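You operate a simulated robot arm through the tools that you are given. There is no shell and no other tool. Be economical: measure what you need, move in short steps, check, and stop when the job is done.

The job below is to be done with a simulated robot arm. You get a single attempt, and the scene is never put back.

Task
Wind the sled out, scour the track clean and wind it back in.
Fine: use the yellow scourer and put it back.

It is judged by the outcome, as a careful person would: the job done as asked, and still so three seconds after it is handed in. It fails if anything else is knocked over, pushed out of place, dropped, spilled or broken.

Robot
A 7-joint arm with a two-finger parallel gripper, fixed in place. Base frame: the origin is at the foot of the arm, x ahead of it, y to its left, z up; the work surface is at about z = 0. Lengths are in cm, angles in rad, forces in N, time in s.
With the tool pointing down near the work surface it reaches from about 22 to 58 cm from the base axis. Its first joint turns from -1.152 to 1.152 rad. Payload 2.5 kg.
The TCP is the grasp point between the finger pads, 2.3 cm short of the fingertips. In the tool frame z runs along the fingers and y along their closing line. The gripper opens to 9.4 cm. The fingers are 3.8 cm wide and 1 cm thick; the gripper's body (5.4 by 9.6 cm) begins 3.9 cm behind the TCP.
Orientation is that of the tool frame in the base frame, as [roll, pitch, yaw] about the fixed x, y, z axes, in that order (R = Rz(yaw) Ry(pitch) Rx(roll)). With the fingers straight down and closing along the base's y, the tool's x points along the base's -x, its y along +y and its z along -z.

Tools
- The arm moves only by the tool jog_arm. Its argument "deltas" is text: rows parted by semicolons, each of 7 numbers parted by spaces: the gripper command, from -1 (fully open) to 1 (shut), values between in proportion, then the shift along the tool's x, y, z in cm, then the turn, a rotation vector about the tool's x, y, z in rad. In form: gripper tx ty tz ax ay az; .... A call has 1 to 10 rows; each row shifts and turns the commanded pose from where the row before left it, along the tool's axes as they then stand. A row lasts 0.2 s, in which the tool goes at most 5 cm and 0.15 rad; a call with a longer step from one row to the next is refused whole, and so is a gripper value outside its range. Where a pose cannot be reached the arm comes as near as it can. A force on the tool above 60 N (or 10 N above the force at the start of the call, whichever is more), or a blocked arm, ends the call early, and 0.2 s more pass. Each finger travels about 10.8 cm/s and halts on what it meets, pressing with about 28 N; the grip force reading is that of the motor and also rises with nothing between the fingers. The clock runs only during rows and for 0.2 s after the last one: add rows that do not move to give the fingers time. The reply holds the time, the measured pose of the TCP, the force on the tool along the base axes, the opening and the grip force, in the units named above and with some noise, and new pictures: "pictures" is both (left out), scene, wrist or none.
- Cameras (640 x 400 px; columns grow to the right, rows downward): "scene" is fixed at [12.31, -41.19, 54.69]; the picture's right is [0.78, -0.63, 0.00], its down [-0.35, -0.43, -0.83] and it looks along [0.52, 0.64, -0.56] (base axes); focal length 351 px, centre (320, 200). "wrist" rides on the gripper at [8.6, 1.6, -7.4] in the tool frame; the picture's right is [-0.18, 0.98, 0.00], its down [-0.58, -0.11, -0.81] and it looks along [-0.79, -0.15, 0.59] (tool axes); focal length 243 px, centre (320, 200). There is no depth. A picture from a camera that has moved, and an enlarged one, comes with that camera's place and axes in the base frame and with its lens.
- inspect(camera, box): a new picture of the part [left, top, right, bottom] of that camera's present view, enlarged. It takes no simulated time.
- sign_off(): hands the job in; it is judged then, once.

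Work in short steps. Places have to be worked out from the pictures, the camera data and where the tool is seen: move nearer, look again, correct. Check each grasp and each placing, and mend what went wrong. You have 120 turns and 170 pictures in all, those below and enlarged ones among them. Open the gripper and draw the arm clear of the work before you hand the job in, unless the task says otherwise; then end with one line.

The tools are called as a command line: name --argument value ..., lists and objects as JSON in quotes. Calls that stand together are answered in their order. jog_arm: Moves the arm, as the interface text tells. Its arguments: {"type":"object","properties":{"deltas":{"type":"string"},"pictures":{"type":"string","enum":["both","scene","wrist","none"]}},"required":["deltas"]} The other tools are called the same way: inspect (camera, box) takes an enlarged picture of a part of a camera's view; sign_off () hands the job in.

At the start:

```text
clock: 0.0
tool_pos: [41.41, 8.95, 33.19]
tool_rot: [-3.141, 0.001, 3.141]
wrist_force: [0.7, 0.2, 0.0]
opening: 9.41
grip_force: 0.1
```

scene: 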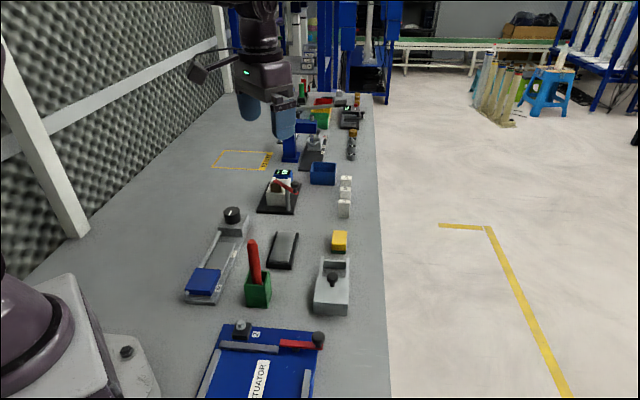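
wrist: 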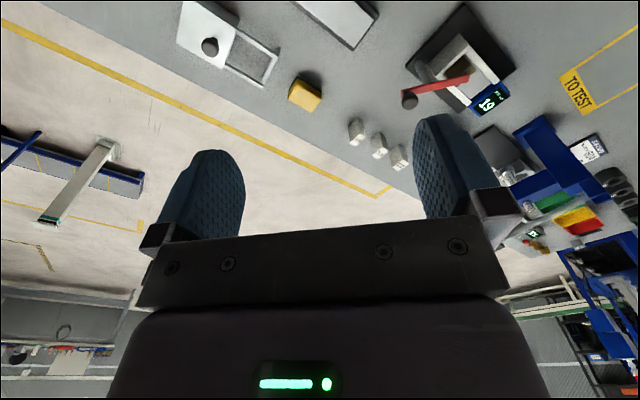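

The scene shows a rail device with a blue sled and a black knob, and a yellow block that is probably the scourer. I'll enlarge these to look closer.

inspect --camera "scene" --box '[170, 190, 290, 310]'

inspect --camera "scene" --box '[240, 160, 400, 320]'

```text
3.33 times, centred on (230, 250) of scene
camera zoom: at [12.31, -41.19, 54.69], right [0.78, -0.63, 0.0], down [-0.35, -0.43, -0.83], along [0.52, 0.64, -0.56], focal length 1170 px, centre (620, 33)
```

zoom: 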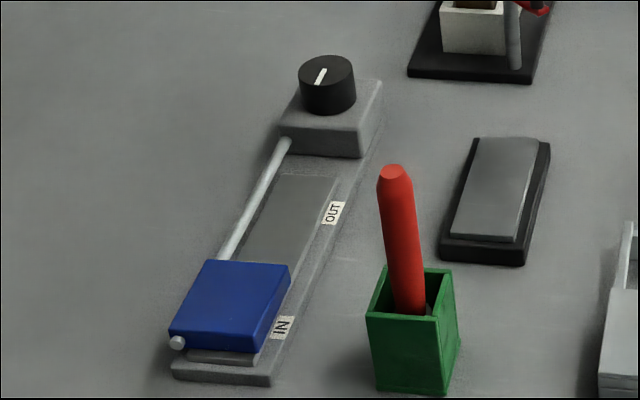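

```text
2.50 times, centred on (320, 240) of scene
camera zoom: at [12.31, -41.19, 54.69], right [0.78, -0.63, 0.0], down [-0.35, -0.43, -0.83], along [0.52, 0.64, -0.56], focal length 878 px, centre (320, 100)
```

zoom: 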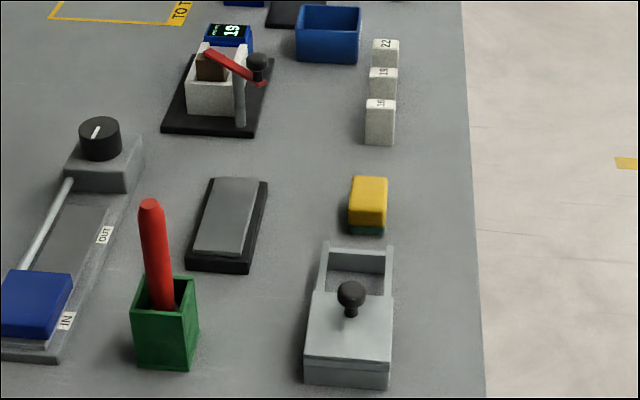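

I'll turn the tool so that the wrist camera looks towards +y (over the rail device), keeping it high.

jog_arm --deltas "-1 0 0 0 0 0 -0.15; -1 0 0 0 0 0 -0.15; -1 0 0 0 0 0 -0.15; -1 0 0 0 0 0 -0.15; -1 0 0 0 0 0 -0.15; -1 0 0 0 0 0 -0.15; -1 0 0 0 0 0 -0.15; -1 0 0 0 0 0 -0.15; -1 0 0 0 0 0 -0.15; -1 0 0 0 0 0 -0.15" --pictures "both"

```text
clock: 2.2
tool_pos: [41.56, 9.04, 33.14]
tool_rot: [3.141, 0.0, -1.642]
wrist_force: [-0.6, 0.1, -0.3]
opening: 9.38
grip_force: 0.0
camera wrist: at [39.37, 0.51, 40.57], right [-0.97, 0.25, 0.0], down [0.15, 0.57, 0.81], along [0.2, 0.78, -0.59], focal length 243 px, centre (320, 200)
```

scene: 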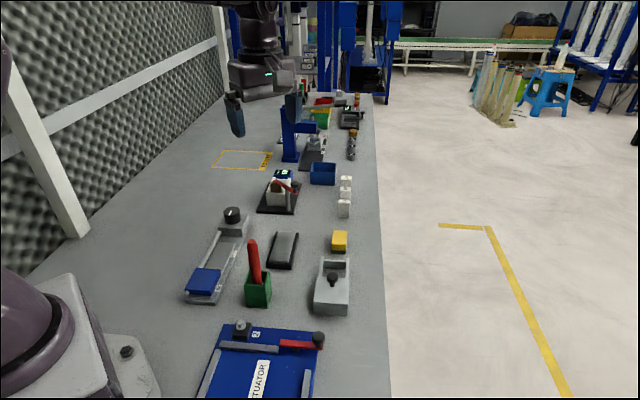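
wrist: 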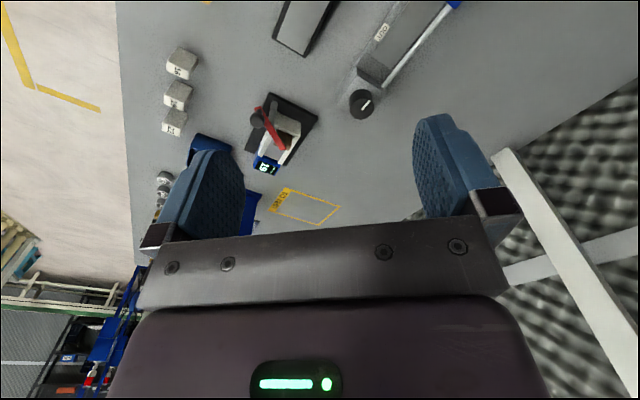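

The knob is near (38,23). I'll slide the tool towards −y and −x so the camera takes in the whole device.

jog_arm --deltas "-1 4 2 0 0 0 0; -1 4 2 0 0 0 0; -1 4 2 0 0 0 0; -1 4 2 0 0 0 0; -1 0 0 0 0 0 0" --pictures "wrist"

```text
clock: 3.4
tool_pos: [32.2, -6.28, 32.99]
tool_rot: [3.141, 0.0, -1.642]
wrist_force: [-1.0, -0.3, -0.5]
opening: 9.39
grip_force: 0.1
camera wrist: at [29.97, -14.81, 40.48], right [-0.97, 0.25, 0.0], down [0.15, 0.57, 0.81], along [0.21, 0.78, -0.59], focal length 243 px, centre (320, 200)
```

wrist: 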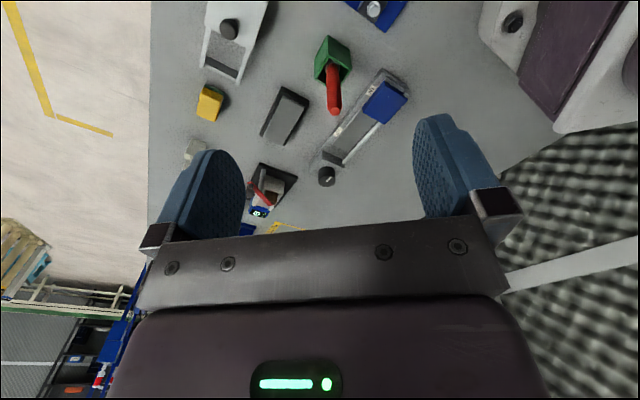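

inspect --camera "wrist" --box '[190, 20, 430, 220]'

inspect --camera "wrist" --box '[300, 55, 430, 195]'

```text
2.00 times, centred on (310, 120) of wrist
camera zoom: at [29.97, -14.81, 40.48], right [-0.97, 0.25, 0.0], down [0.15, 0.57, 0.81], along [0.21, 0.78, -0.59], focal length 485 px, centre (340, 360)
```

zoom: 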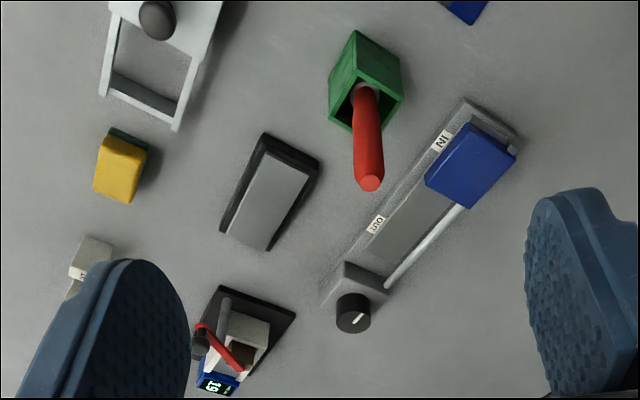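

```text
2.86 times, centred on (365, 125) of wrist
camera zoom: at [29.97, -14.81, 40.48], right [-0.97, 0.25, 0.0], down [0.15, 0.57, 0.81], along [0.21, 0.78, -0.59], focal length 693 px, centre (191, 414)
```

zoom: 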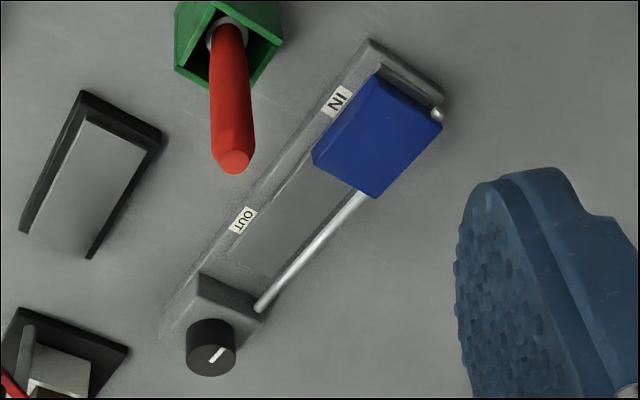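

The knob top is at about (37.8, 22.4, 7) with a diameter of about 4 cm. I'll move above it and look.

jog_arm --deltas "-1 -3.63 -0.44 0 0 0 0; -1 -3.63 -0.44 0 0 0 0; -1 -3.63 -0.44 0 0 0 0; -1 -3.63 -0.44 0 0 0 0; -1 -3.63 -0.44 0 0 0 0; -1 -3.63 -0.44 0 0 0 0; -1 -3.63 -0.44 0 0 0 0; -1 -3.63 -0.44 4 0 0 0; -1 0 0 4 0 0 0; -1 0 0 4 0 0 0" --pictures "both"

```text
refused: row 8 steps farther than a row can; nothing moved
```

jog_arm --deltas "-1 -3.63 -0.44 0 0 0 0; -1 -3.63 -0.44 0 0 0 0; -1 -3.63 -0.44 0 0 0 0; -1 -3.63 -0.44 0 0 0 0; -1 -3.63 -0.44 0 0 0 0; -1 -3.63 -0.44 0 0 0 0; -1 -3.63 -0.44 0 0 0 0; -1 -3.63 -0.44 2 0 0 0; -1 0 0 4.5 0 0 0; -1 0 0 4.5 0 0 0" --pictures "both"

```text
clock: 5.6
tool_pos: [38.13, 22.56, 22.01]
tool_rot: [-3.139, 0.0, -1.642]
wrist_force: [0.4, -0.5, -0.6]
opening: 9.41
grip_force: 0.1
camera wrist: at [35.94, 13.96, 29.5], right [-0.97, 0.25, 0.0], down [0.15, 0.57, 0.81], along [0.21, 0.78, -0.59], focal length 243 px, centre (320, 200)
```

scene: 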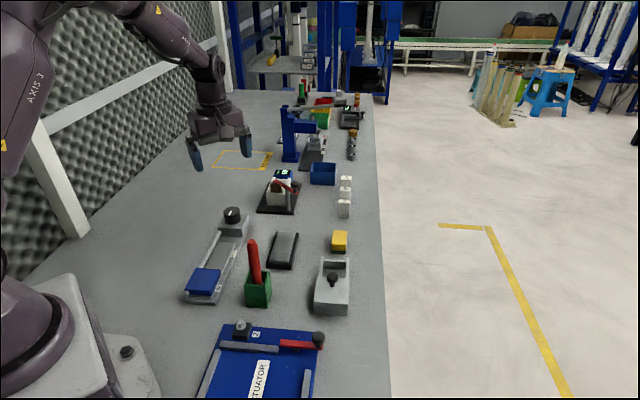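
wrist: 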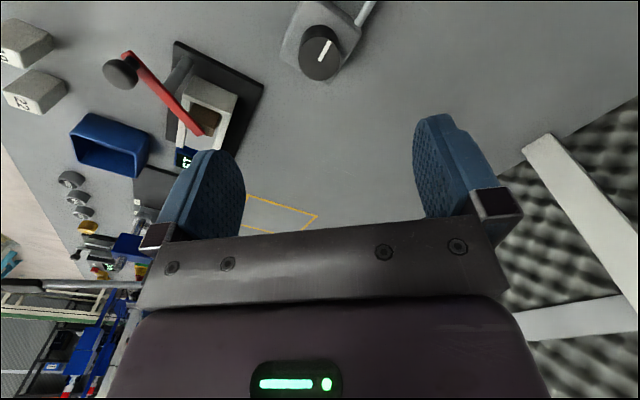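

Refined: the knob axis is at about (38.2, 22.8). I'll descend to just above it with the fingers open.

jog_arm --deltas "-1 -0.25 0 3.5 0 0 0; -1 0 0 3.5 0 0 0; -1 0 0 3.5 0 0 0; -1 0 0 1.5 0 0 0; -1 0 0 1 0 0 0; -1 0 0 0 0 0 0" --pictures "both"

inspect --camera "scene" --box '[170, 170, 290, 250]'

```text
clock: 7.0
tool_pos: [37.94, 22.55, 8.99]
tool_rot: [3.141, 0.001, -1.642]
wrist_force: [-0.3, 0.4, -0.2]
opening: 9.41
grip_force: 0.2
camera wrist: at [35.78, 14.13, 16.33], right [-0.97, 0.25, 0.0], down [0.15, 0.57, 0.81], along [0.21, 0.78, -0.59], focal length 243 px, centre (320, 200)
```

scene: 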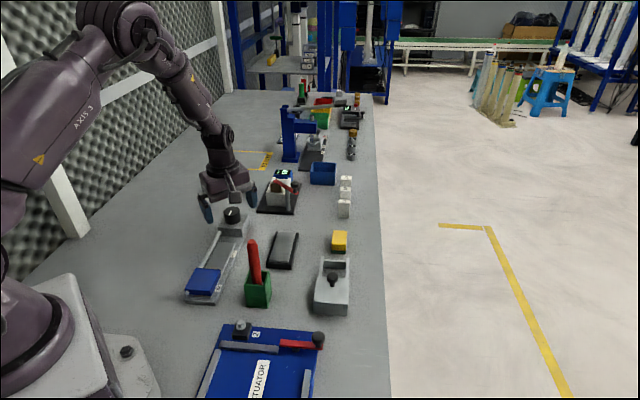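
wrist: 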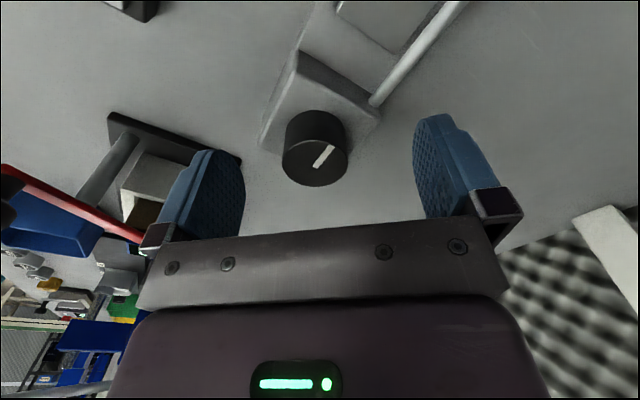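

```text
5.00 times, centred on (230, 210) of scene
camera zoom: at [12.31, -41.19, 54.69], right [0.78, -0.63, 0.0], down [-0.35, -0.43, -0.83], along [0.52, 0.64, -0.56], focal length 1755 px, centre (770, 150)
```

zoom: 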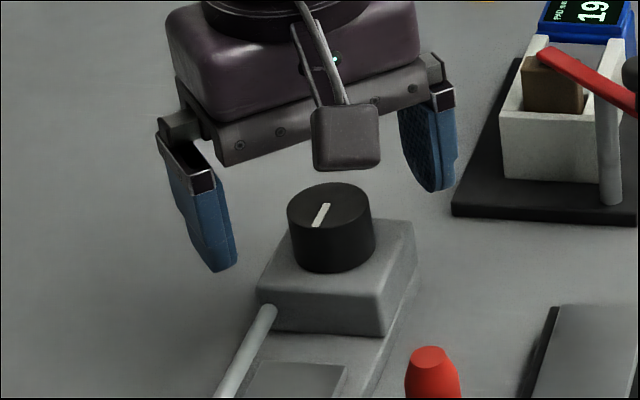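

The knob is about 3.6 cm across and 2.5 cm tall, with its axis at about (38.25, 23.0). I'll lower to z≈7.3 and close gently.

jog_arm --deltas "-1 -0.47 -0.27 0 0 0 0; -1 0 0 0.9 0 0 0; -1 0 0 0.8 0 0 0; -0.1 0 0 0 0 0 0; -0.1 0 0 0 0 0 0; 1 0 0 0 0 0 0; 1 0 0 0 0 0 0" --pictures "both"

inspect --camera "scene" --box '[170, 190, 290, 310]'

```text
clock: 8.6
tool_pos: [38.48, 23.02, 7.46]
tool_rot: [-3.139, 0.003, -1.646]
wrist_force: [17.1, 2.8, -11.2]
opening: 3.76
grip_force: 45.7
camera wrist: at [36.27, 14.62, 14.83], right [-0.97, 0.26, 0.0], down [0.15, 0.57, 0.81], along [0.21, 0.78, -0.59], focal length 243 px, centre (320, 200)
```

scene: 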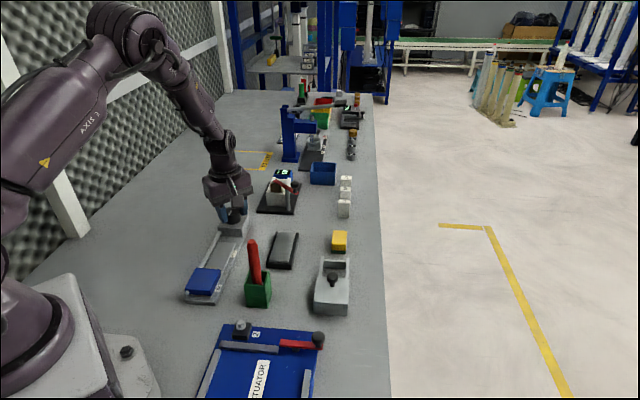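
wrist: 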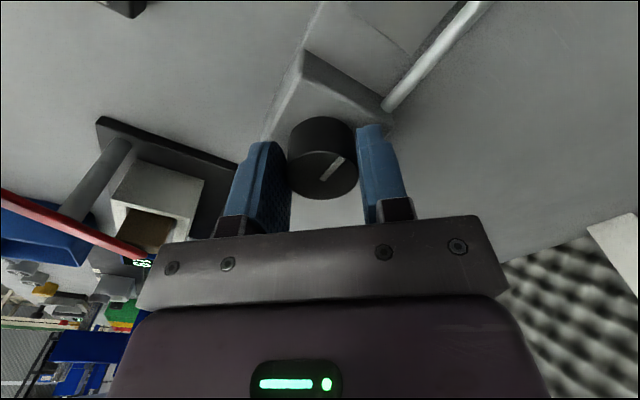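

```text
3.33 times, centred on (230, 250) of scene
camera zoom: at [12.31, -41.19, 54.69], right [0.78, -0.63, 0.0], down [-0.35, -0.43, -0.83], along [0.52, 0.64, -0.56], focal length 1170 px, centre (620, 33)
```

zoom: 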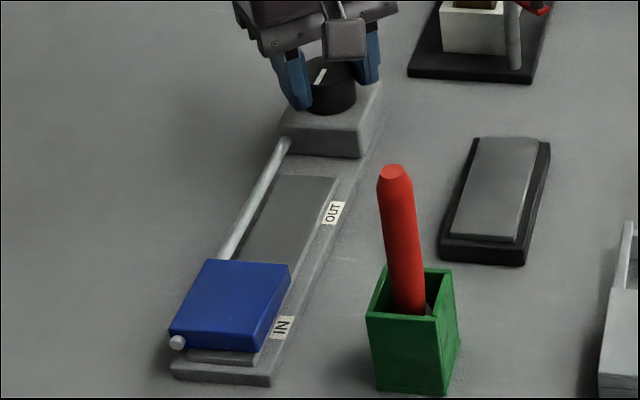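

The grip holds at 3.76 cm but leans in x, so I'll ease the command +0.25 in x. Then I'll turn clockwise about 0.45 rad as a test.

jog_arm --deltas "1 0 -0.25 0 0 0 0; 1 0 0 0 0 0 0.15; 1 0 0 0 0 0 0.15; 1 0 0 0 0 0 0.15; 1 0 0 0 0 0 0" --pictures "wrist"

inspect --camera "scene" --box '[170, 190, 290, 310]'

```text
clock: 9.8
tool_pos: [38.35, 23.09, 7.54]
tool_rot: [3.135, -0.002, -2.092]
wrist_force: [-20.3, 1.9, 10.0]
opening: 3.76
grip_force: 44.5
camera wrist: at [32.64, 16.52, 14.89], right [-0.76, 0.65, 0.0], down [0.39, 0.45, 0.8], along [0.52, 0.61, -0.59], focal length 243 px, centre (320, 200)
```

wrist: 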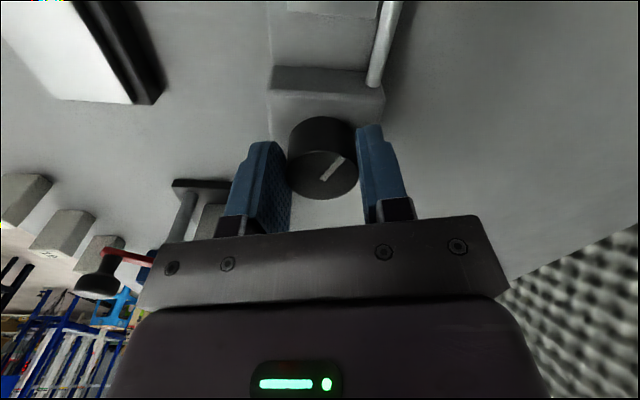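

```text
3.33 times, centred on (230, 250) of scene
camera zoom: at [12.3, -41.19, 54.68], right [0.78, -0.63, 0.0], down [-0.35, -0.43, -0.83], along [0.52, 0.64, -0.56], focal length 1170 px, centre (620, 33)
```

zoom: 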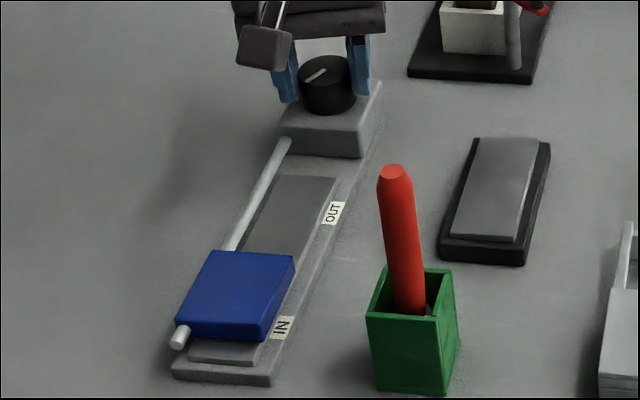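

Clockwise drives the sled out, roughly 0.7 cm per 0.45 rad. I'll continue clockwise with a slight centring correction.

jog_arm --deltas "1 0 0.12 0 0 0 0.15; 1 0 0 0 0 0 0.15; 1 0 0 0 0 0 0.15; 1 0 0 0 0 0 0.15; 1 0 0 0 0 0 0.15; 1 0 0 0 0 0 0.15; 1 0 0 0 0 0 0.15; 1 0 0 0 0 0 0.15; 1 0 0 0 0 0 0.15; 1 0 0 0 0 0 0" --pictures "none"

inspect --camera "scene" --box '[170, 190, 290, 310]'

```text
clock: 12.0
tool_pos: [38.11, 23.77, 7.5]
tool_rot: [3.133, -0.003, 2.85]
wrist_force: [-6.5, 35.9, -30.6]
opening: 3.77
grip_force: 45.5
```

```text
3.33 times, centred on (230, 250) of scene
camera zoom: at [12.32, -41.18, 54.69], right [0.78, -0.63, 0.0], down [-0.35, -0.43, -0.83], along [0.52, 0.64, -0.56], focal length 1170 px, centre (620, 33)
```

zoom: 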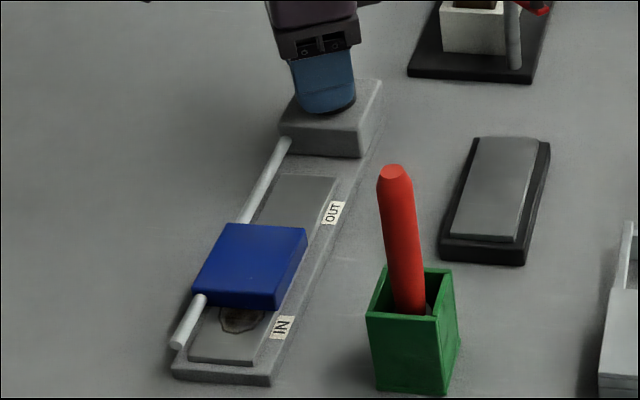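

The stain is appearing where the sled was. The lateral load shows the knob centre is a bit further +y, so I'll correct by 0.5 and keep winding.

jog_arm --deltas "1 0 0.3 0 0 0 0; 1 0 0.2 0 0 0 0.15; 1 0 0 0 0 0 0.15; 1 0 0 0 0 0 0.15; 1 0 0 0 0 0 0.15; 1 0 0 0 0 0 0.15; 1 0 0 0 0 0 0.15; 1 0 0 0 0 0 0.15; 1 0 0 0 0 0 0" --pictures "none"

inspect --camera "scene" --box '[170, 190, 290, 310]'

```text
clock: 14.0
tool_pos: [38.5, 23.99, 7.5]
tool_rot: [3.139, -0.007, 1.794]
wrist_force: [-7.9, 25.7, -1.9]
opening: 3.75
grip_force: 45.2
```

```text
3.33 times, centred on (230, 250) of scene
camera zoom: at [12.31, -41.19, 54.68], right [0.78, -0.63, 0.0], down [-0.35, -0.43, -0.83], along [0.52, 0.64, -0.56], focal length 1170 px, centre (620, 33)
```

zoom: 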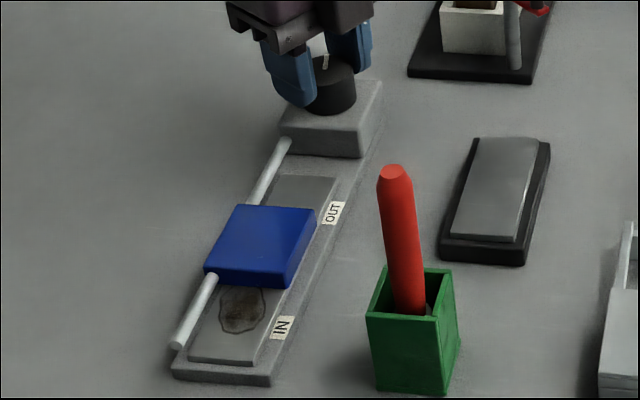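

The sled is past halfway to OUT. I'll keep turning clockwise.

jog_arm --deltas "1 -0.2 0 0 0 0 0.15; 1 0 0 0 0 0 0.15; 1 0 0 0 0 0 0.15; 1 0 0 0 0 0 0.15; 1 0 0 0 0 0 0.15; 1 0 0 0 0 0 0.15; 1 0 0 0 0 0 0.15; 1 0 0 0 0 0 0" --pictures "none"

inspect --camera "scene" --box '[170, 190, 290, 310]'

```text
clock: 15.8
tool_pos: [38.69, 23.75, 7.51]
tool_rot: [-3.137, -0.005, 0.743]
wrist_force: [6.9, 32.2, -6.9]
opening: 3.78
grip_force: 44.7
```

```text
3.33 times, centred on (230, 250) of scene
camera zoom: at [12.31, -41.19, 54.69], right [0.78, -0.63, 0.0], down [-0.35, -0.43, -0.83], along [0.52, 0.64, -0.56], focal length 1170 px, centre (620, 33)
```

zoom: 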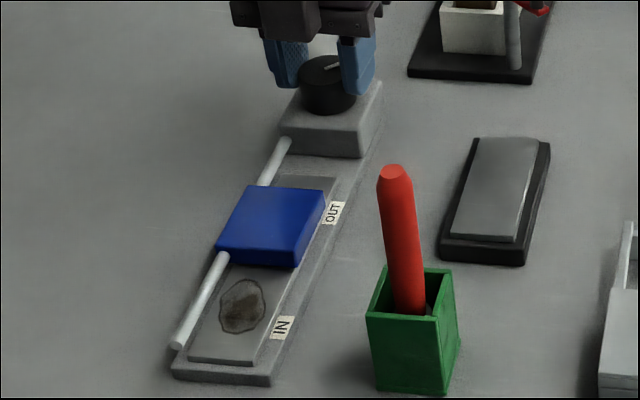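

The stain is fully exposed but the sled isn't yet at OUT, so I'll continue.

jog_arm --deltas "1 0 -0.2 0 0 0 0.15; 1 0 0 0 0 0 0.15; 1 0 0 0 0 0 0.15; 1 0 0 0 0 0 0.15; 1 0 0 0 0 0 0.15; 1 0 0 0 0 0 0.15; 1 0 0 0 0 0 0" --pictures "none"

inspect --camera "scene" --box '[170, 190, 290, 310]'

```text
clock: 17.1
tool_pos: [38.67, 23.49, 7.59]
tool_rot: [-3.102, 0.001, -0.062]
wrist_force: [2.7, 3.3, -0.1]
opening: 3.77
grip_force: 44.9
out of reach, approached as far as the arm can: row 6
stopped in row 6: the force on the tool passed its limit (the readings are from after the stop); the commanded pose is now the measured one
```

```text
3.33 times, centred on (230, 250) of scene
camera zoom: at [12.3, -41.19, 54.69], right [0.78, -0.63, 0.0], down [-0.35, -0.43, -0.83], along [0.52, 0.64, -0.56], focal length 1170 px, centre (620, 33)
```

zoom: 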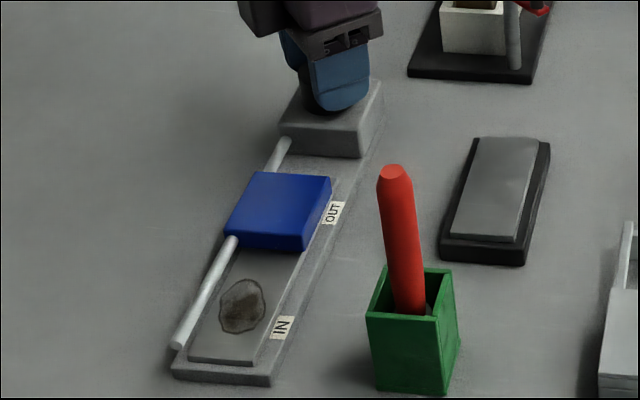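

The wrist is at its joint limit after 4.7 rad. The sled is still about 1.9 cm short of the OUT mark relative to where it sat at IN. I'll release, turn back 1.35 rad and regrip.

jog_arm --deltas "-1 0 0 0 0 0 0; -1 0 0 0 0 0 0; -1 0 0 0 0 0 -0.15; -1 0 0 0 0 0 -0.15; -1 0 0 0 0 0 -0.15; -1 0 0 0 0 0 -0.15; -1 0 0 0 0 0 -0.15; -1 0 0 0 0 0 -0.15; -1 0 0 0 0 0 -0.15; -1 0 0 0 0 0 -0.15" --pictures "none"

jog_arm --deltas "-1 0 0 0 0 0 -0.15; -0.1 0 0 0 0 0 0; -0.1 0 0 0 0 0 0; 1 0 0 0 0 0 0; 1 0 0 0 0 0 0" --pictures "wrist"

inspect --camera "scene" --box '[170, 190, 290, 310]'

```text
clock: 19.4
tool_pos: [38.67, 23.56, 7.31]
tool_rot: [-3.127, -0.037, 1.139]
wrist_force: [1.4, -0.7, -0.5]
opening: 9.41
grip_force: 0.0
```

```text
clock: 20.6
tool_pos: [38.56, 23.56, 7.41]
tool_rot: [-3.129, -0.036, 1.288]
wrist_force: [-15.8, -0.6, 8.4]
opening: 3.78
grip_force: 44.8
camera wrist: at [42.59, 31.21, 15.12], right [0.89, -0.45, -0.02], down [-0.27, -0.56, 0.79], along [-0.36, -0.7, -0.62], focal length 243 px, centre (320, 200)
```

wrist: 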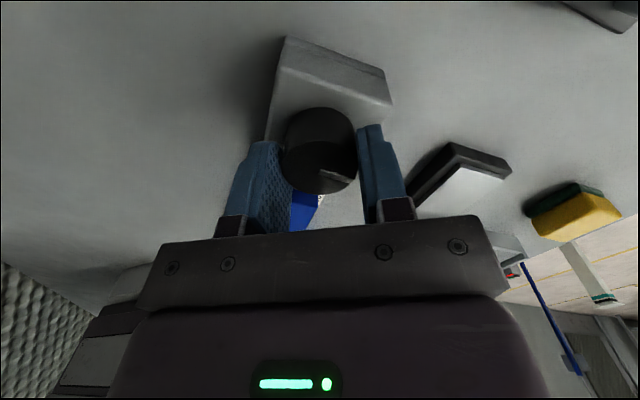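

```text
3.33 times, centred on (230, 250) of scene
camera zoom: at [12.3, -41.19, 54.69], right [0.78, -0.63, 0.0], down [-0.35, -0.43, -0.83], along [0.52, 0.64, -0.56], focal length 1170 px, centre (620, 33)
```

zoom: 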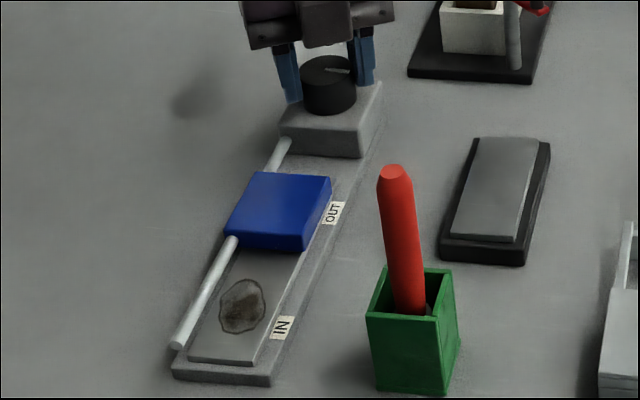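

Regripped without disturbing the sled. I'll turn clockwise another 1.05 rad, with force as the stop.

jog_arm --deltas "1 0 -0.1 0 0 0 0.15; 1 0 0 0 0 0 0.15; 1 0 0 0 0 0 0.15; 1 0 0 0 0 0 0.15; 1 0 0 0 0 0 0.15; 1 0 0 0 0 0 0.15; 1 0 0 0 0 0 0.15; 1 0 0 0 0 0 0" --pictures "none"

inspect --camera "scene" --box '[170, 190, 290, 310]'

```text
clock: 22.4
tool_pos: [38.6, 23.59, 7.52]
tool_rot: [-3.103, -0.014, 0.234]
wrist_force: [-1.8, 6.5, 4.6]
opening: 3.83
grip_force: 44.8
```

```text
3.33 times, centred on (230, 250) of scene
camera zoom: at [12.31, -41.19, 54.69], right [0.78, -0.63, 0.0], down [-0.35, -0.43, -0.83], along [0.52, 0.64, -0.56], focal length 1170 px, centre (620, 33)
```

zoom: 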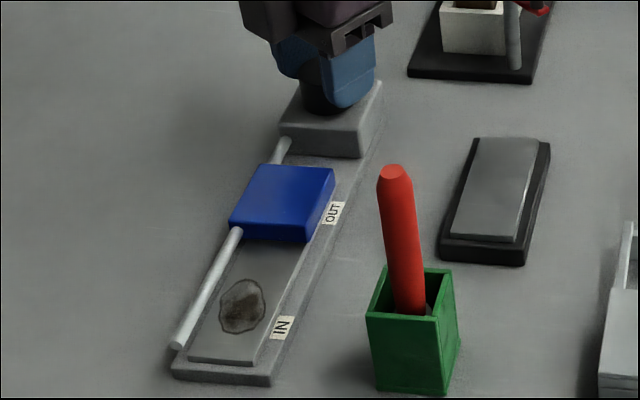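

The sled moved less than expected, so it may have reached the stop and slipped. I'll check the pointer relative to the fingers.

inspect --camera "wrist" --box '[200, 60, 440, 240]'

```text
2.22 times, centred on (320, 150) of wrist
camera zoom: at [47.4, 23.81, 14.98], right [0.05, -1.0, -0.04], down [-0.59, -0.06, 0.8], along [-0.8, -0.02, -0.6], focal length 539 px, centre (320, 311)
```

zoom: 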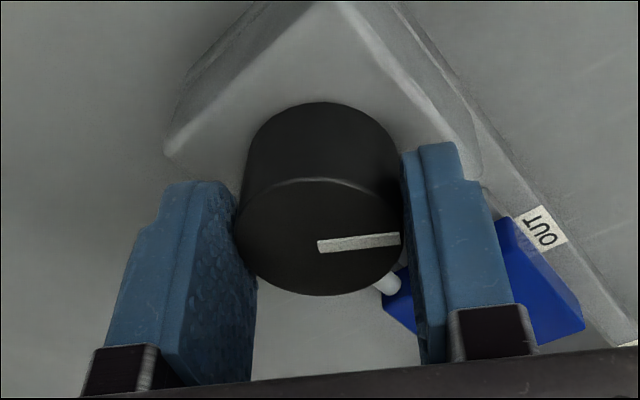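

The pointer lags the fingers by about 0.5 rad, which suggests an end stop. I'll confirm with a further small twist.

jog_arm --deltas "1 0 0 0 0 0 0.12; 1 0 0 0 0 0 0.12; 1 0 0 0 0 0 0" --pictures "none"

inspect --camera "scene" --box '[170, 190, 290, 310]'

inspect --camera "wrist" --box '[200, 60, 440, 240]'

```text
clock: 23.1
tool_pos: [38.54, 23.64, 7.55]
tool_rot: [-3.101, -0.002, -0.003]
wrist_force: [-2.0, 10.1, 0.1]
opening: 3.79
grip_force: 45.4
```

```text
3.33 times, centred on (230, 250) of scene
camera zoom: at [12.31, -41.19, 54.69], right [0.78, -0.63, 0.0], down [-0.35, -0.43, -0.83], along [0.52, 0.64, -0.56], focal length 1170 px, centre (620, 33)
```

zoom: 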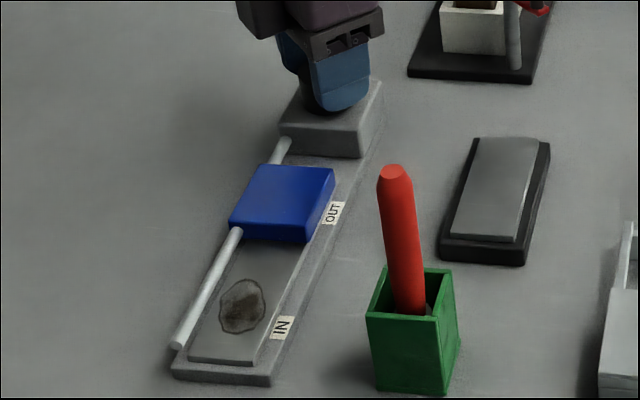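

```text
2.22 times, centred on (320, 150) of wrist
camera zoom: at [47.22, 21.71, 14.82], right [-0.19, -0.98, -0.04], down [-0.58, 0.08, 0.81], along [-0.79, 0.17, -0.59], focal length 539 px, centre (320, 311)
```

zoom: 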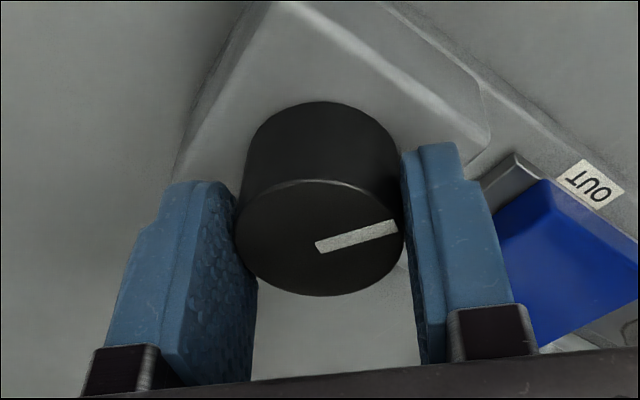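

The stop is confirmed, and the sled is fully out. I'll release, rise and turn back towards the neutral yaw.

jog_arm --deltas "-1 0 0 0 0 0 0; -1 0 0 0 0 0 0; -1 0 0 -4 0 0 0; -1 0 0 -4 0 0 0; -1 0 0 -4 0 0 -0.15; -1 0 0 -4 0 0 -0.15; -1 0 0 0 0 0 -0.15; -1 0 0 0 0 0 -0.15; -1 0 0 0 0 0 -0.15; -1 0 0 0 0 0 -0.15" --pictures "none"

jog_arm --deltas "-1 0 0 0 0 0 -0.15; -1 0 0 0 0 0 -0.15; -1 0 0 0 0 0 -0.15; -1 0 0 0 0 0 -0.15; -1 0 0 0 0 0 -0.15; -1 0 0 0 0 0 -0.15; -1 0 0 0 0 0 -0.15; -1 0 0 0 0 0 -0.15; -1 0 0 0 0 0 -0.15; -1 0 0 0 0 0 -0.15" --pictures "none"

```text
clock: 25.4
tool_pos: [39.07, 21.79, 22.79]
tool_rot: [-3.119, -0.032, 0.902]
wrist_force: [-0.7, -0.5, -0.3]
opening: 9.42
grip_force: 0.0
out of reach, approached as far as the arm can: row 4
```

```text
clock: 27.6
tool_pos: [39.21, 21.72, 22.78]
tool_rot: [3.113, -0.024, 2.398]
wrist_force: [0.4, 0.1, -0.1]
opening: 9.41
grip_force: 0.1
```

I'll level the tool and move so the wrist camera looks at the scourer.

jog_arm --deltas "-1 0 0 0 0.0286 -0.024 0; -1 -3.05 -1.2 0 0 0 0; -1 -3.05 -1.2 0 0 0 0; -1 -3.05 -1.2 0 0 0 0; -1 -3.05 -1.2 0 0 0 0; -1 0 0 0 0 0 0" --pictures "wrist"

inspect --camera "wrist" --box '[200, 20, 440, 200]'

```text
clock: 28.9
tool_pos: [44.87, 9.47, 22.97]
tool_rot: [3.139, -0.002, 2.395]
wrist_force: [-0.5, -0.3, 0.6]
opening: 9.4
grip_force: 0.1
camera wrist: at [39.63, 16.52, 30.41], right [0.8, 0.6, 0.0], down [0.35, -0.48, 0.81], along [0.48, -0.65, -0.59], focal length 243 px, centre (320, 200)
```

wrist: 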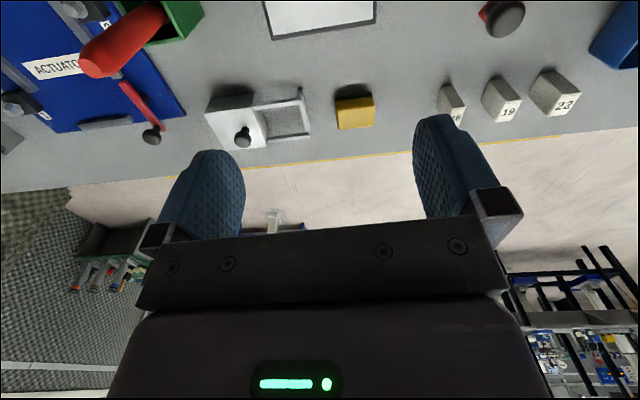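

```text
2.22 times, centred on (320, 110) of wrist
camera zoom: at [39.63, 16.52, 30.41], right [0.8, 0.6, 0.0], down [0.35, -0.48, 0.81], along [0.48, -0.65, -0.59], focal length 539 px, centre (320, 400)
```

zoom: 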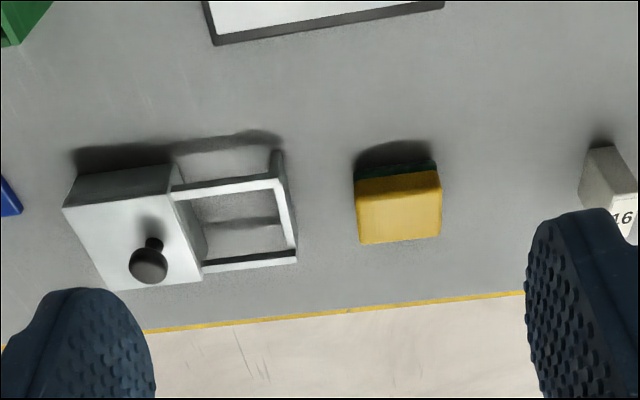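

I'll get an enlarged scene view of the scourer to pin down its size and position.

inspect --camera "scene" --box '[310, 220, 370, 260]'

inspect --camera "wrist" --box '[320, 70, 392, 140]'

```text
10.00 times, centred on (340, 240) of scene
camera zoom: at [12.31, -41.19, 54.69], right [0.78, -0.63, 0.0], down [-0.35, -0.43, -0.83], along [0.52, 0.64, -0.56], focal length 3511 px, centre (120, -200)
```

zoom: 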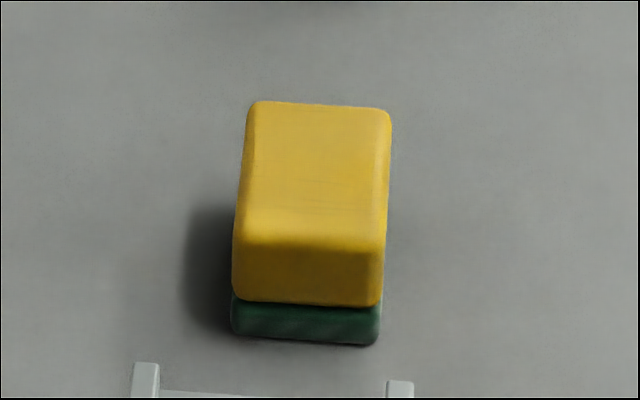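

```text
5.71 times, centred on (356, 105) of wrist
camera zoom: at [39.63, 16.52, 30.41], right [0.8, 0.6, 0.0], down [0.35, -0.48, 0.81], along [0.48, -0.65, -0.59], focal length 1386 px, centre (114, 743)
```

zoom: 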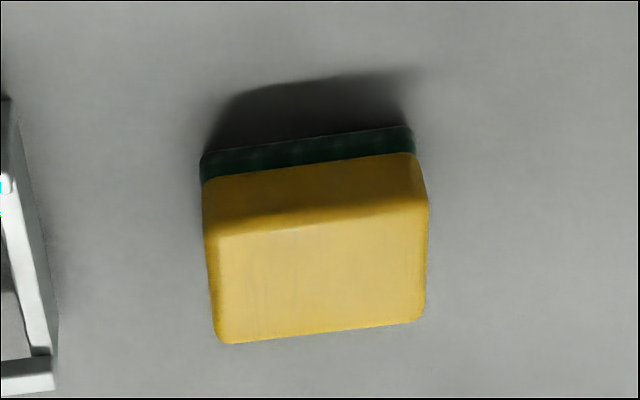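

The scourer is about 4.8 × 3.4 × 2.7 cm, centred near (55.0, 3.5), with its long axis along 45°. My present yaw grips it end to end, so I'll move above it with the fingers at about 7 cm to clear the tray.

jog_arm --deltas "-0.49 -3.82 0.84 0 0 0 0; -0.49 -3.82 0.84 0 0 0 0; -0.49 -3.82 0.85 0 0 0 0; -0.49 0 0 4 0 0 0; -0.49 0 0 4 0 0 0; -0.49 0 0 4 0 0 0; -0.49 0 0 0 0 0 0" --pictures "both"

```text
clock: 30.6
tool_pos: [55.15, 4.1, 10.59]
tool_rot: [3.141, -0.001, 2.396]
wrist_force: [0.9, -0.1, 0.0]
opening: 6.99
grip_force: 0.1
camera wrist: at [49.96, 11.24, 17.97], right [0.8, 0.6, 0.0], down [0.35, -0.48, 0.81], along [0.48, -0.65, -0.59], focal length 243 px, centre (320, 200)
```

scene: 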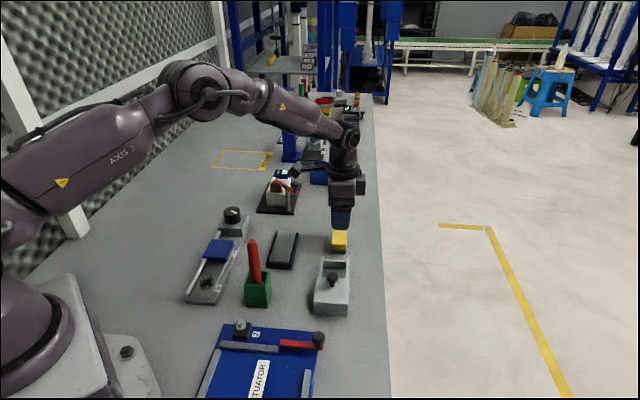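
wrist: 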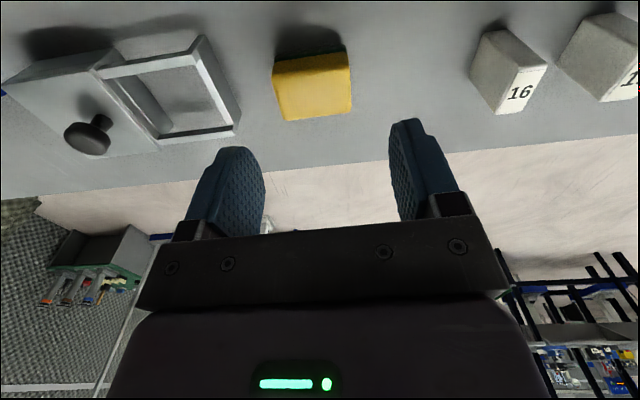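

The scourer centre is refined to about (55.05, 3.75). I'll lower to z≈3.2 with the fingers astride it.

jog_arm --deltas "-0.49 -0.17 -0.33 2 0 0 0; -0.49 0 0 2 0 0 0; -0.49 0 0 2 0 0 0; -0.49 0 0 1 0 0 0; -0.49 0 0 0 0 0 0" --pictures "wrist"

inspect --camera "scene" --box '[300, 200, 390, 260]'

```text
clock: 31.8
tool_pos: [55.03, 3.7, 3.81]
tool_rot: [3.14, -0.001, 2.397]
wrist_force: [-0.8, 0.3, -0.3]
opening: 7.01
grip_force: 0.1
camera wrist: at [49.86, 10.82, 11.2], right [0.8, 0.6, 0.0], down [0.35, -0.48, 0.81], along [0.48, -0.65, -0.59], focal length 243 px, centre (320, 200)
```

wrist: 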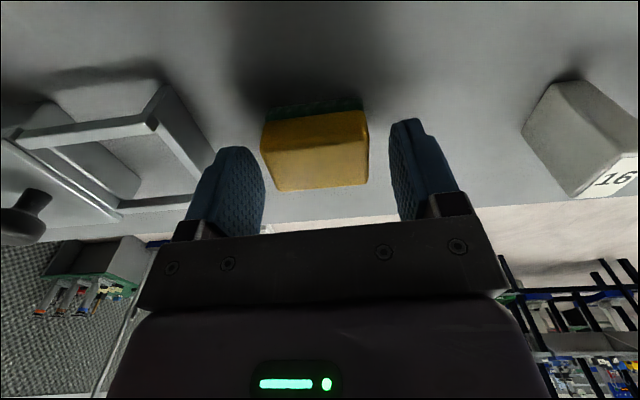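

```text
6.67 times, centred on (345, 230) of scene
camera zoom: at [12.31, -41.19, 54.69], right [0.78, -0.63, 0.0], down [-0.35, -0.43, -0.83], along [0.52, 0.64, -0.56], focal length 2341 px, centre (153, 0)
```

zoom: 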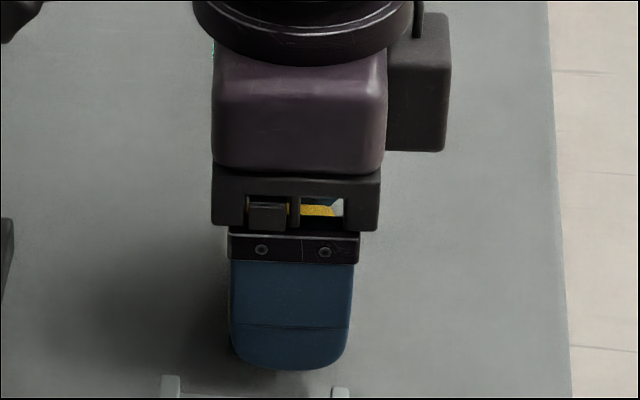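

Well centred. I'll lower 0.6 and close.

jog_arm --deltas "-0.49 0 0 0.6 0 0 0; -0.2 0 0 0 0 0 0; 0 0 0 0 0 0 0; 1 0 0 0 0 0 0; 1 0 0 0 0 0 0; 1 0 0 0 0 0 0" --pictures "wrist"

```text
clock: 33.1
tool_pos: [55.1, 3.87, 3.26]
tool_rot: [3.14, -0.002, 2.397]
wrist_force: [-0.4, -0.1, -0.3]
opening: 4.95
grip_force: 27.9
camera wrist: at [49.83, 10.92, 10.66], right [0.8, 0.6, 0.0], down [0.35, -0.48, 0.81], along [0.48, -0.65, -0.59], focal length 243 px, centre (320, 200)
```

wrist: 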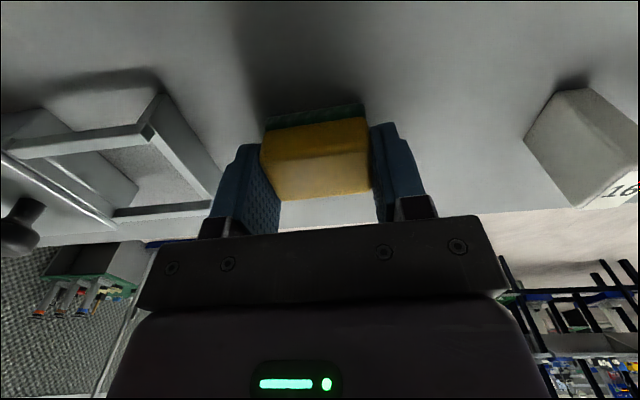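

Firm grip at 4.95 cm; the scourer's home is TCP (55.1, 3.85), yaw 2.397. Next I'll lift it.

jog_arm --deltas "1 0 0 -2 0 0 0; 1 0 0 -4 0 0 0; 1 0 0 -4 0 0 0; 1 0 0 -4 0 0 0; 1 0 0 -4 0 0 0; 1 3.35 -1.84 0 0 0 0; 1 3.35 -1.84 0 0 0 0; 1 3.35 -1.84 0 0 0 0; 1 3.35 -1.84 0 0 0 0; 1 0 0 0 0 0 0" --pictures "wrist"

```text
clock: 35.4
tool_pos: [40.22, 7.4, 21.2]
tool_rot: [3.139, -0.001, 2.396]
wrist_force: [0.0, -0.2, -1.0]
opening: 4.95
grip_force: 28.6
camera wrist: at [35.04, 14.52, 28.77], right [0.8, 0.6, 0.0], down [0.35, -0.48, 0.81], along [0.48, -0.65, -0.59], focal length 243 px, centre (320, 200)
```

wrist: 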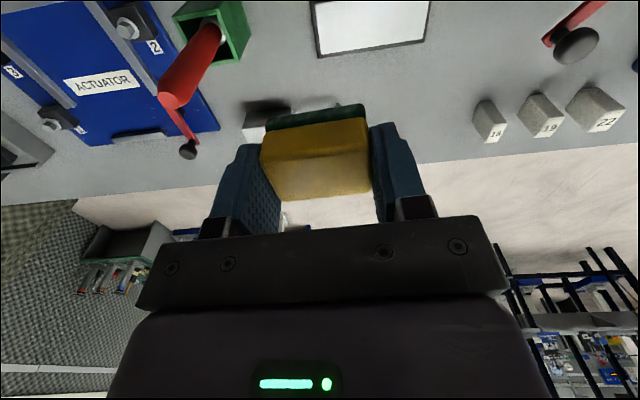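

The scourer is held securely. I'll move over the stain area, still high.

jog_arm --deltas "1 3.35 -1.84 0 0 0 0; 1 3.35 -1.84 0 0 0 0; 1 3.35 -1.84 0 0 0 0; 1 3.35 -1.84 0 0 0 0; 1 0 0 0 0 0 0" --pictures "both"

inspect --camera "scene" --box '[170, 190, 290, 310]'

```text
clock: 36.5
tool_pos: [25.24, 11.24, 21.2]
tool_rot: [3.139, -0.004, 2.398]
wrist_force: [-0.9, -0.1, -0.3]
opening: 4.92
grip_force: 27.7
camera wrist: at [20.08, 18.25, 28.71], right [0.8, 0.6, 0.0], down [0.35, -0.48, 0.81], along [0.48, -0.65, -0.59], focal length 243 px, centre (320, 200)
```

scene: 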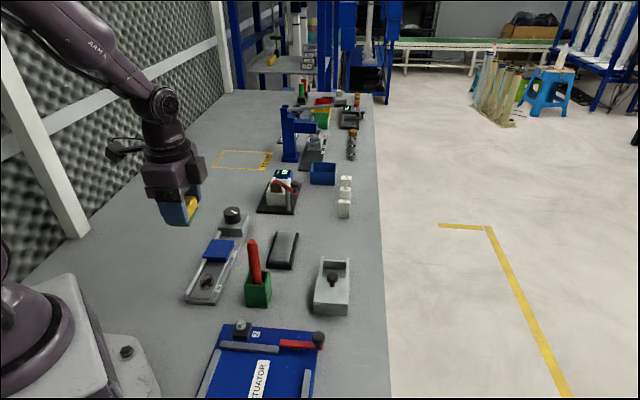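
wrist: 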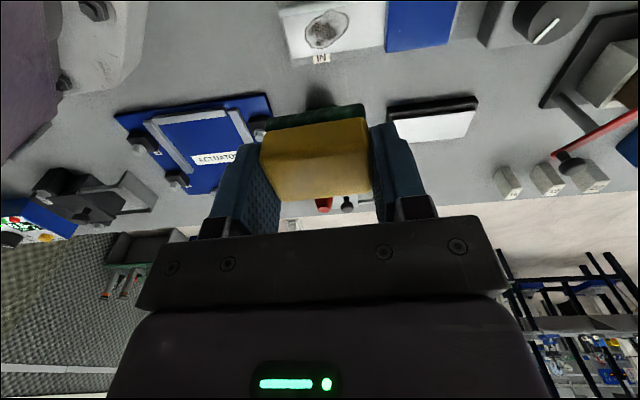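

```text
3.33 times, centred on (230, 250) of scene
camera zoom: at [12.31, -41.19, 54.69], right [0.78, -0.63, 0.0], down [-0.35, -0.43, -0.83], along [0.52, 0.64, -0.56], focal length 1170 px, centre (620, 33)
```

zoom: 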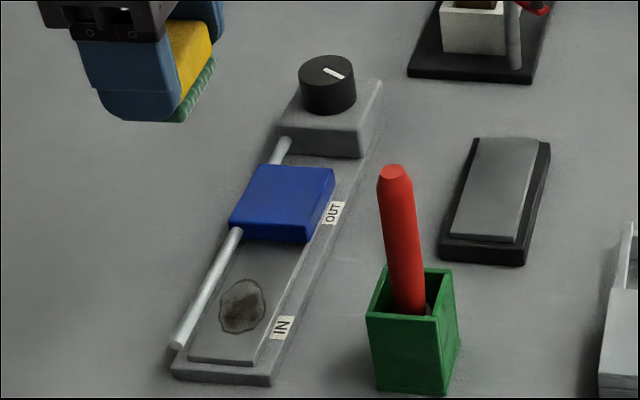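

The stain is at about (25.8, 11.25), roughly 4.5 × 2.8 cm. I'll lower to a few cm above it and look.

jog_arm --deltas "1 -0.4 0.38 3 0 0 0; 1 0 0 4 0 0 0; 1 0 0 4 0 0 0; 1 0 0 2.5 0 0 0; 1 0 0 0 0 0 0" --pictures "wrist"

inspect --camera "scene" --box '[170, 190, 290, 310]'

```text
clock: 37.8
tool_pos: [25.92, 11.09, 7.57]
tool_rot: [3.14, -0.002, 2.397]
wrist_force: [1.0, 0.0, -0.1]
opening: 4.95
grip_force: 28.2
camera wrist: at [20.67, 18.17, 15.01], right [0.8, 0.6, 0.0], down [0.35, -0.48, 0.81], along [0.48, -0.65, -0.59], focal length 243 px, centre (320, 200)
```

wrist: 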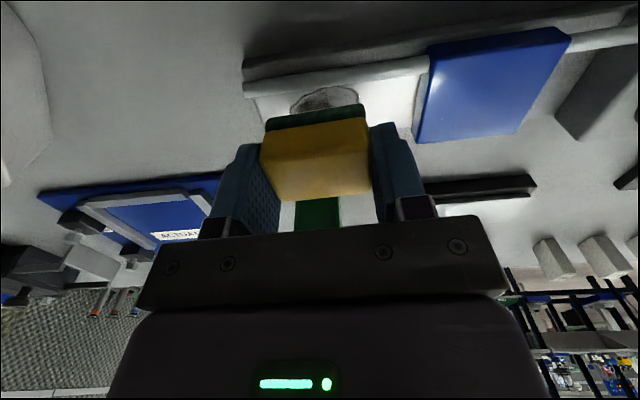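

```text
3.33 times, centred on (230, 250) of scene
camera zoom: at [12.31, -41.19, 54.69], right [0.78, -0.63, 0.0], down [-0.35, -0.43, -0.83], along [0.52, 0.64, -0.56], focal length 1170 px, centre (620, 33)
```

zoom: 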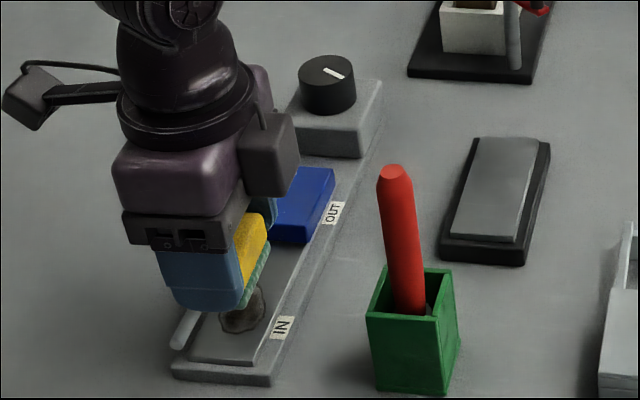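

Aligned over the stain and inside the rod. I'll descend slowly to contact.

jog_arm --deltas "1 0 0 1 0 0 0; 1 0 0 0.8 0 0 0; 1 0 0 0.4 0 0 0; 1 0 0 0.3 0 0 0; 1 0 0 0.2 0 0 0; 1 0 0 0 0 0 0" --pictures "wrist"

inspect --camera "scene" --box '[170, 190, 290, 310]'

```text
clock: 39.1
tool_pos: [25.86, 11.09, 5.01]
tool_rot: [3.141, -0.001, 2.396]
wrist_force: [-1.9, -2.9, 15.4]
opening: 4.91
grip_force: 28.3
camera wrist: at [20.63, 18.19, 12.43], right [0.8, 0.6, 0.0], down [0.35, -0.48, 0.81], along [0.48, -0.65, -0.59], focal length 243 px, centre (320, 200)
```

wrist: 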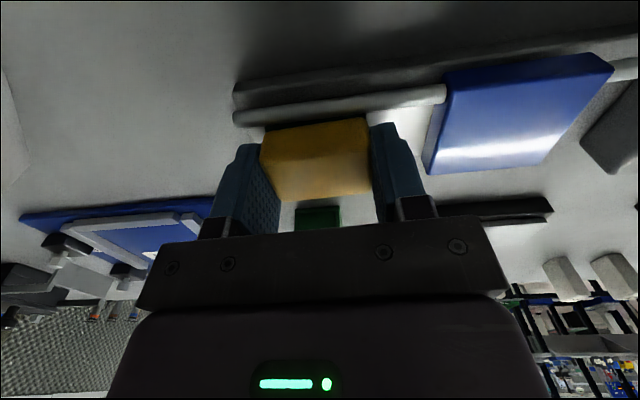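

```text
3.33 times, centred on (230, 250) of scene
camera zoom: at [12.3, -41.19, 54.69], right [0.78, -0.63, 0.0], down [-0.35, -0.43, -0.83], along [0.52, 0.64, -0.56], focal length 1170 px, centre (620, 33)
```

zoom: 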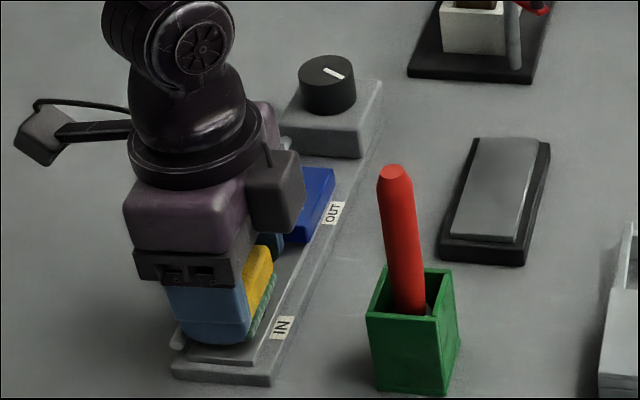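

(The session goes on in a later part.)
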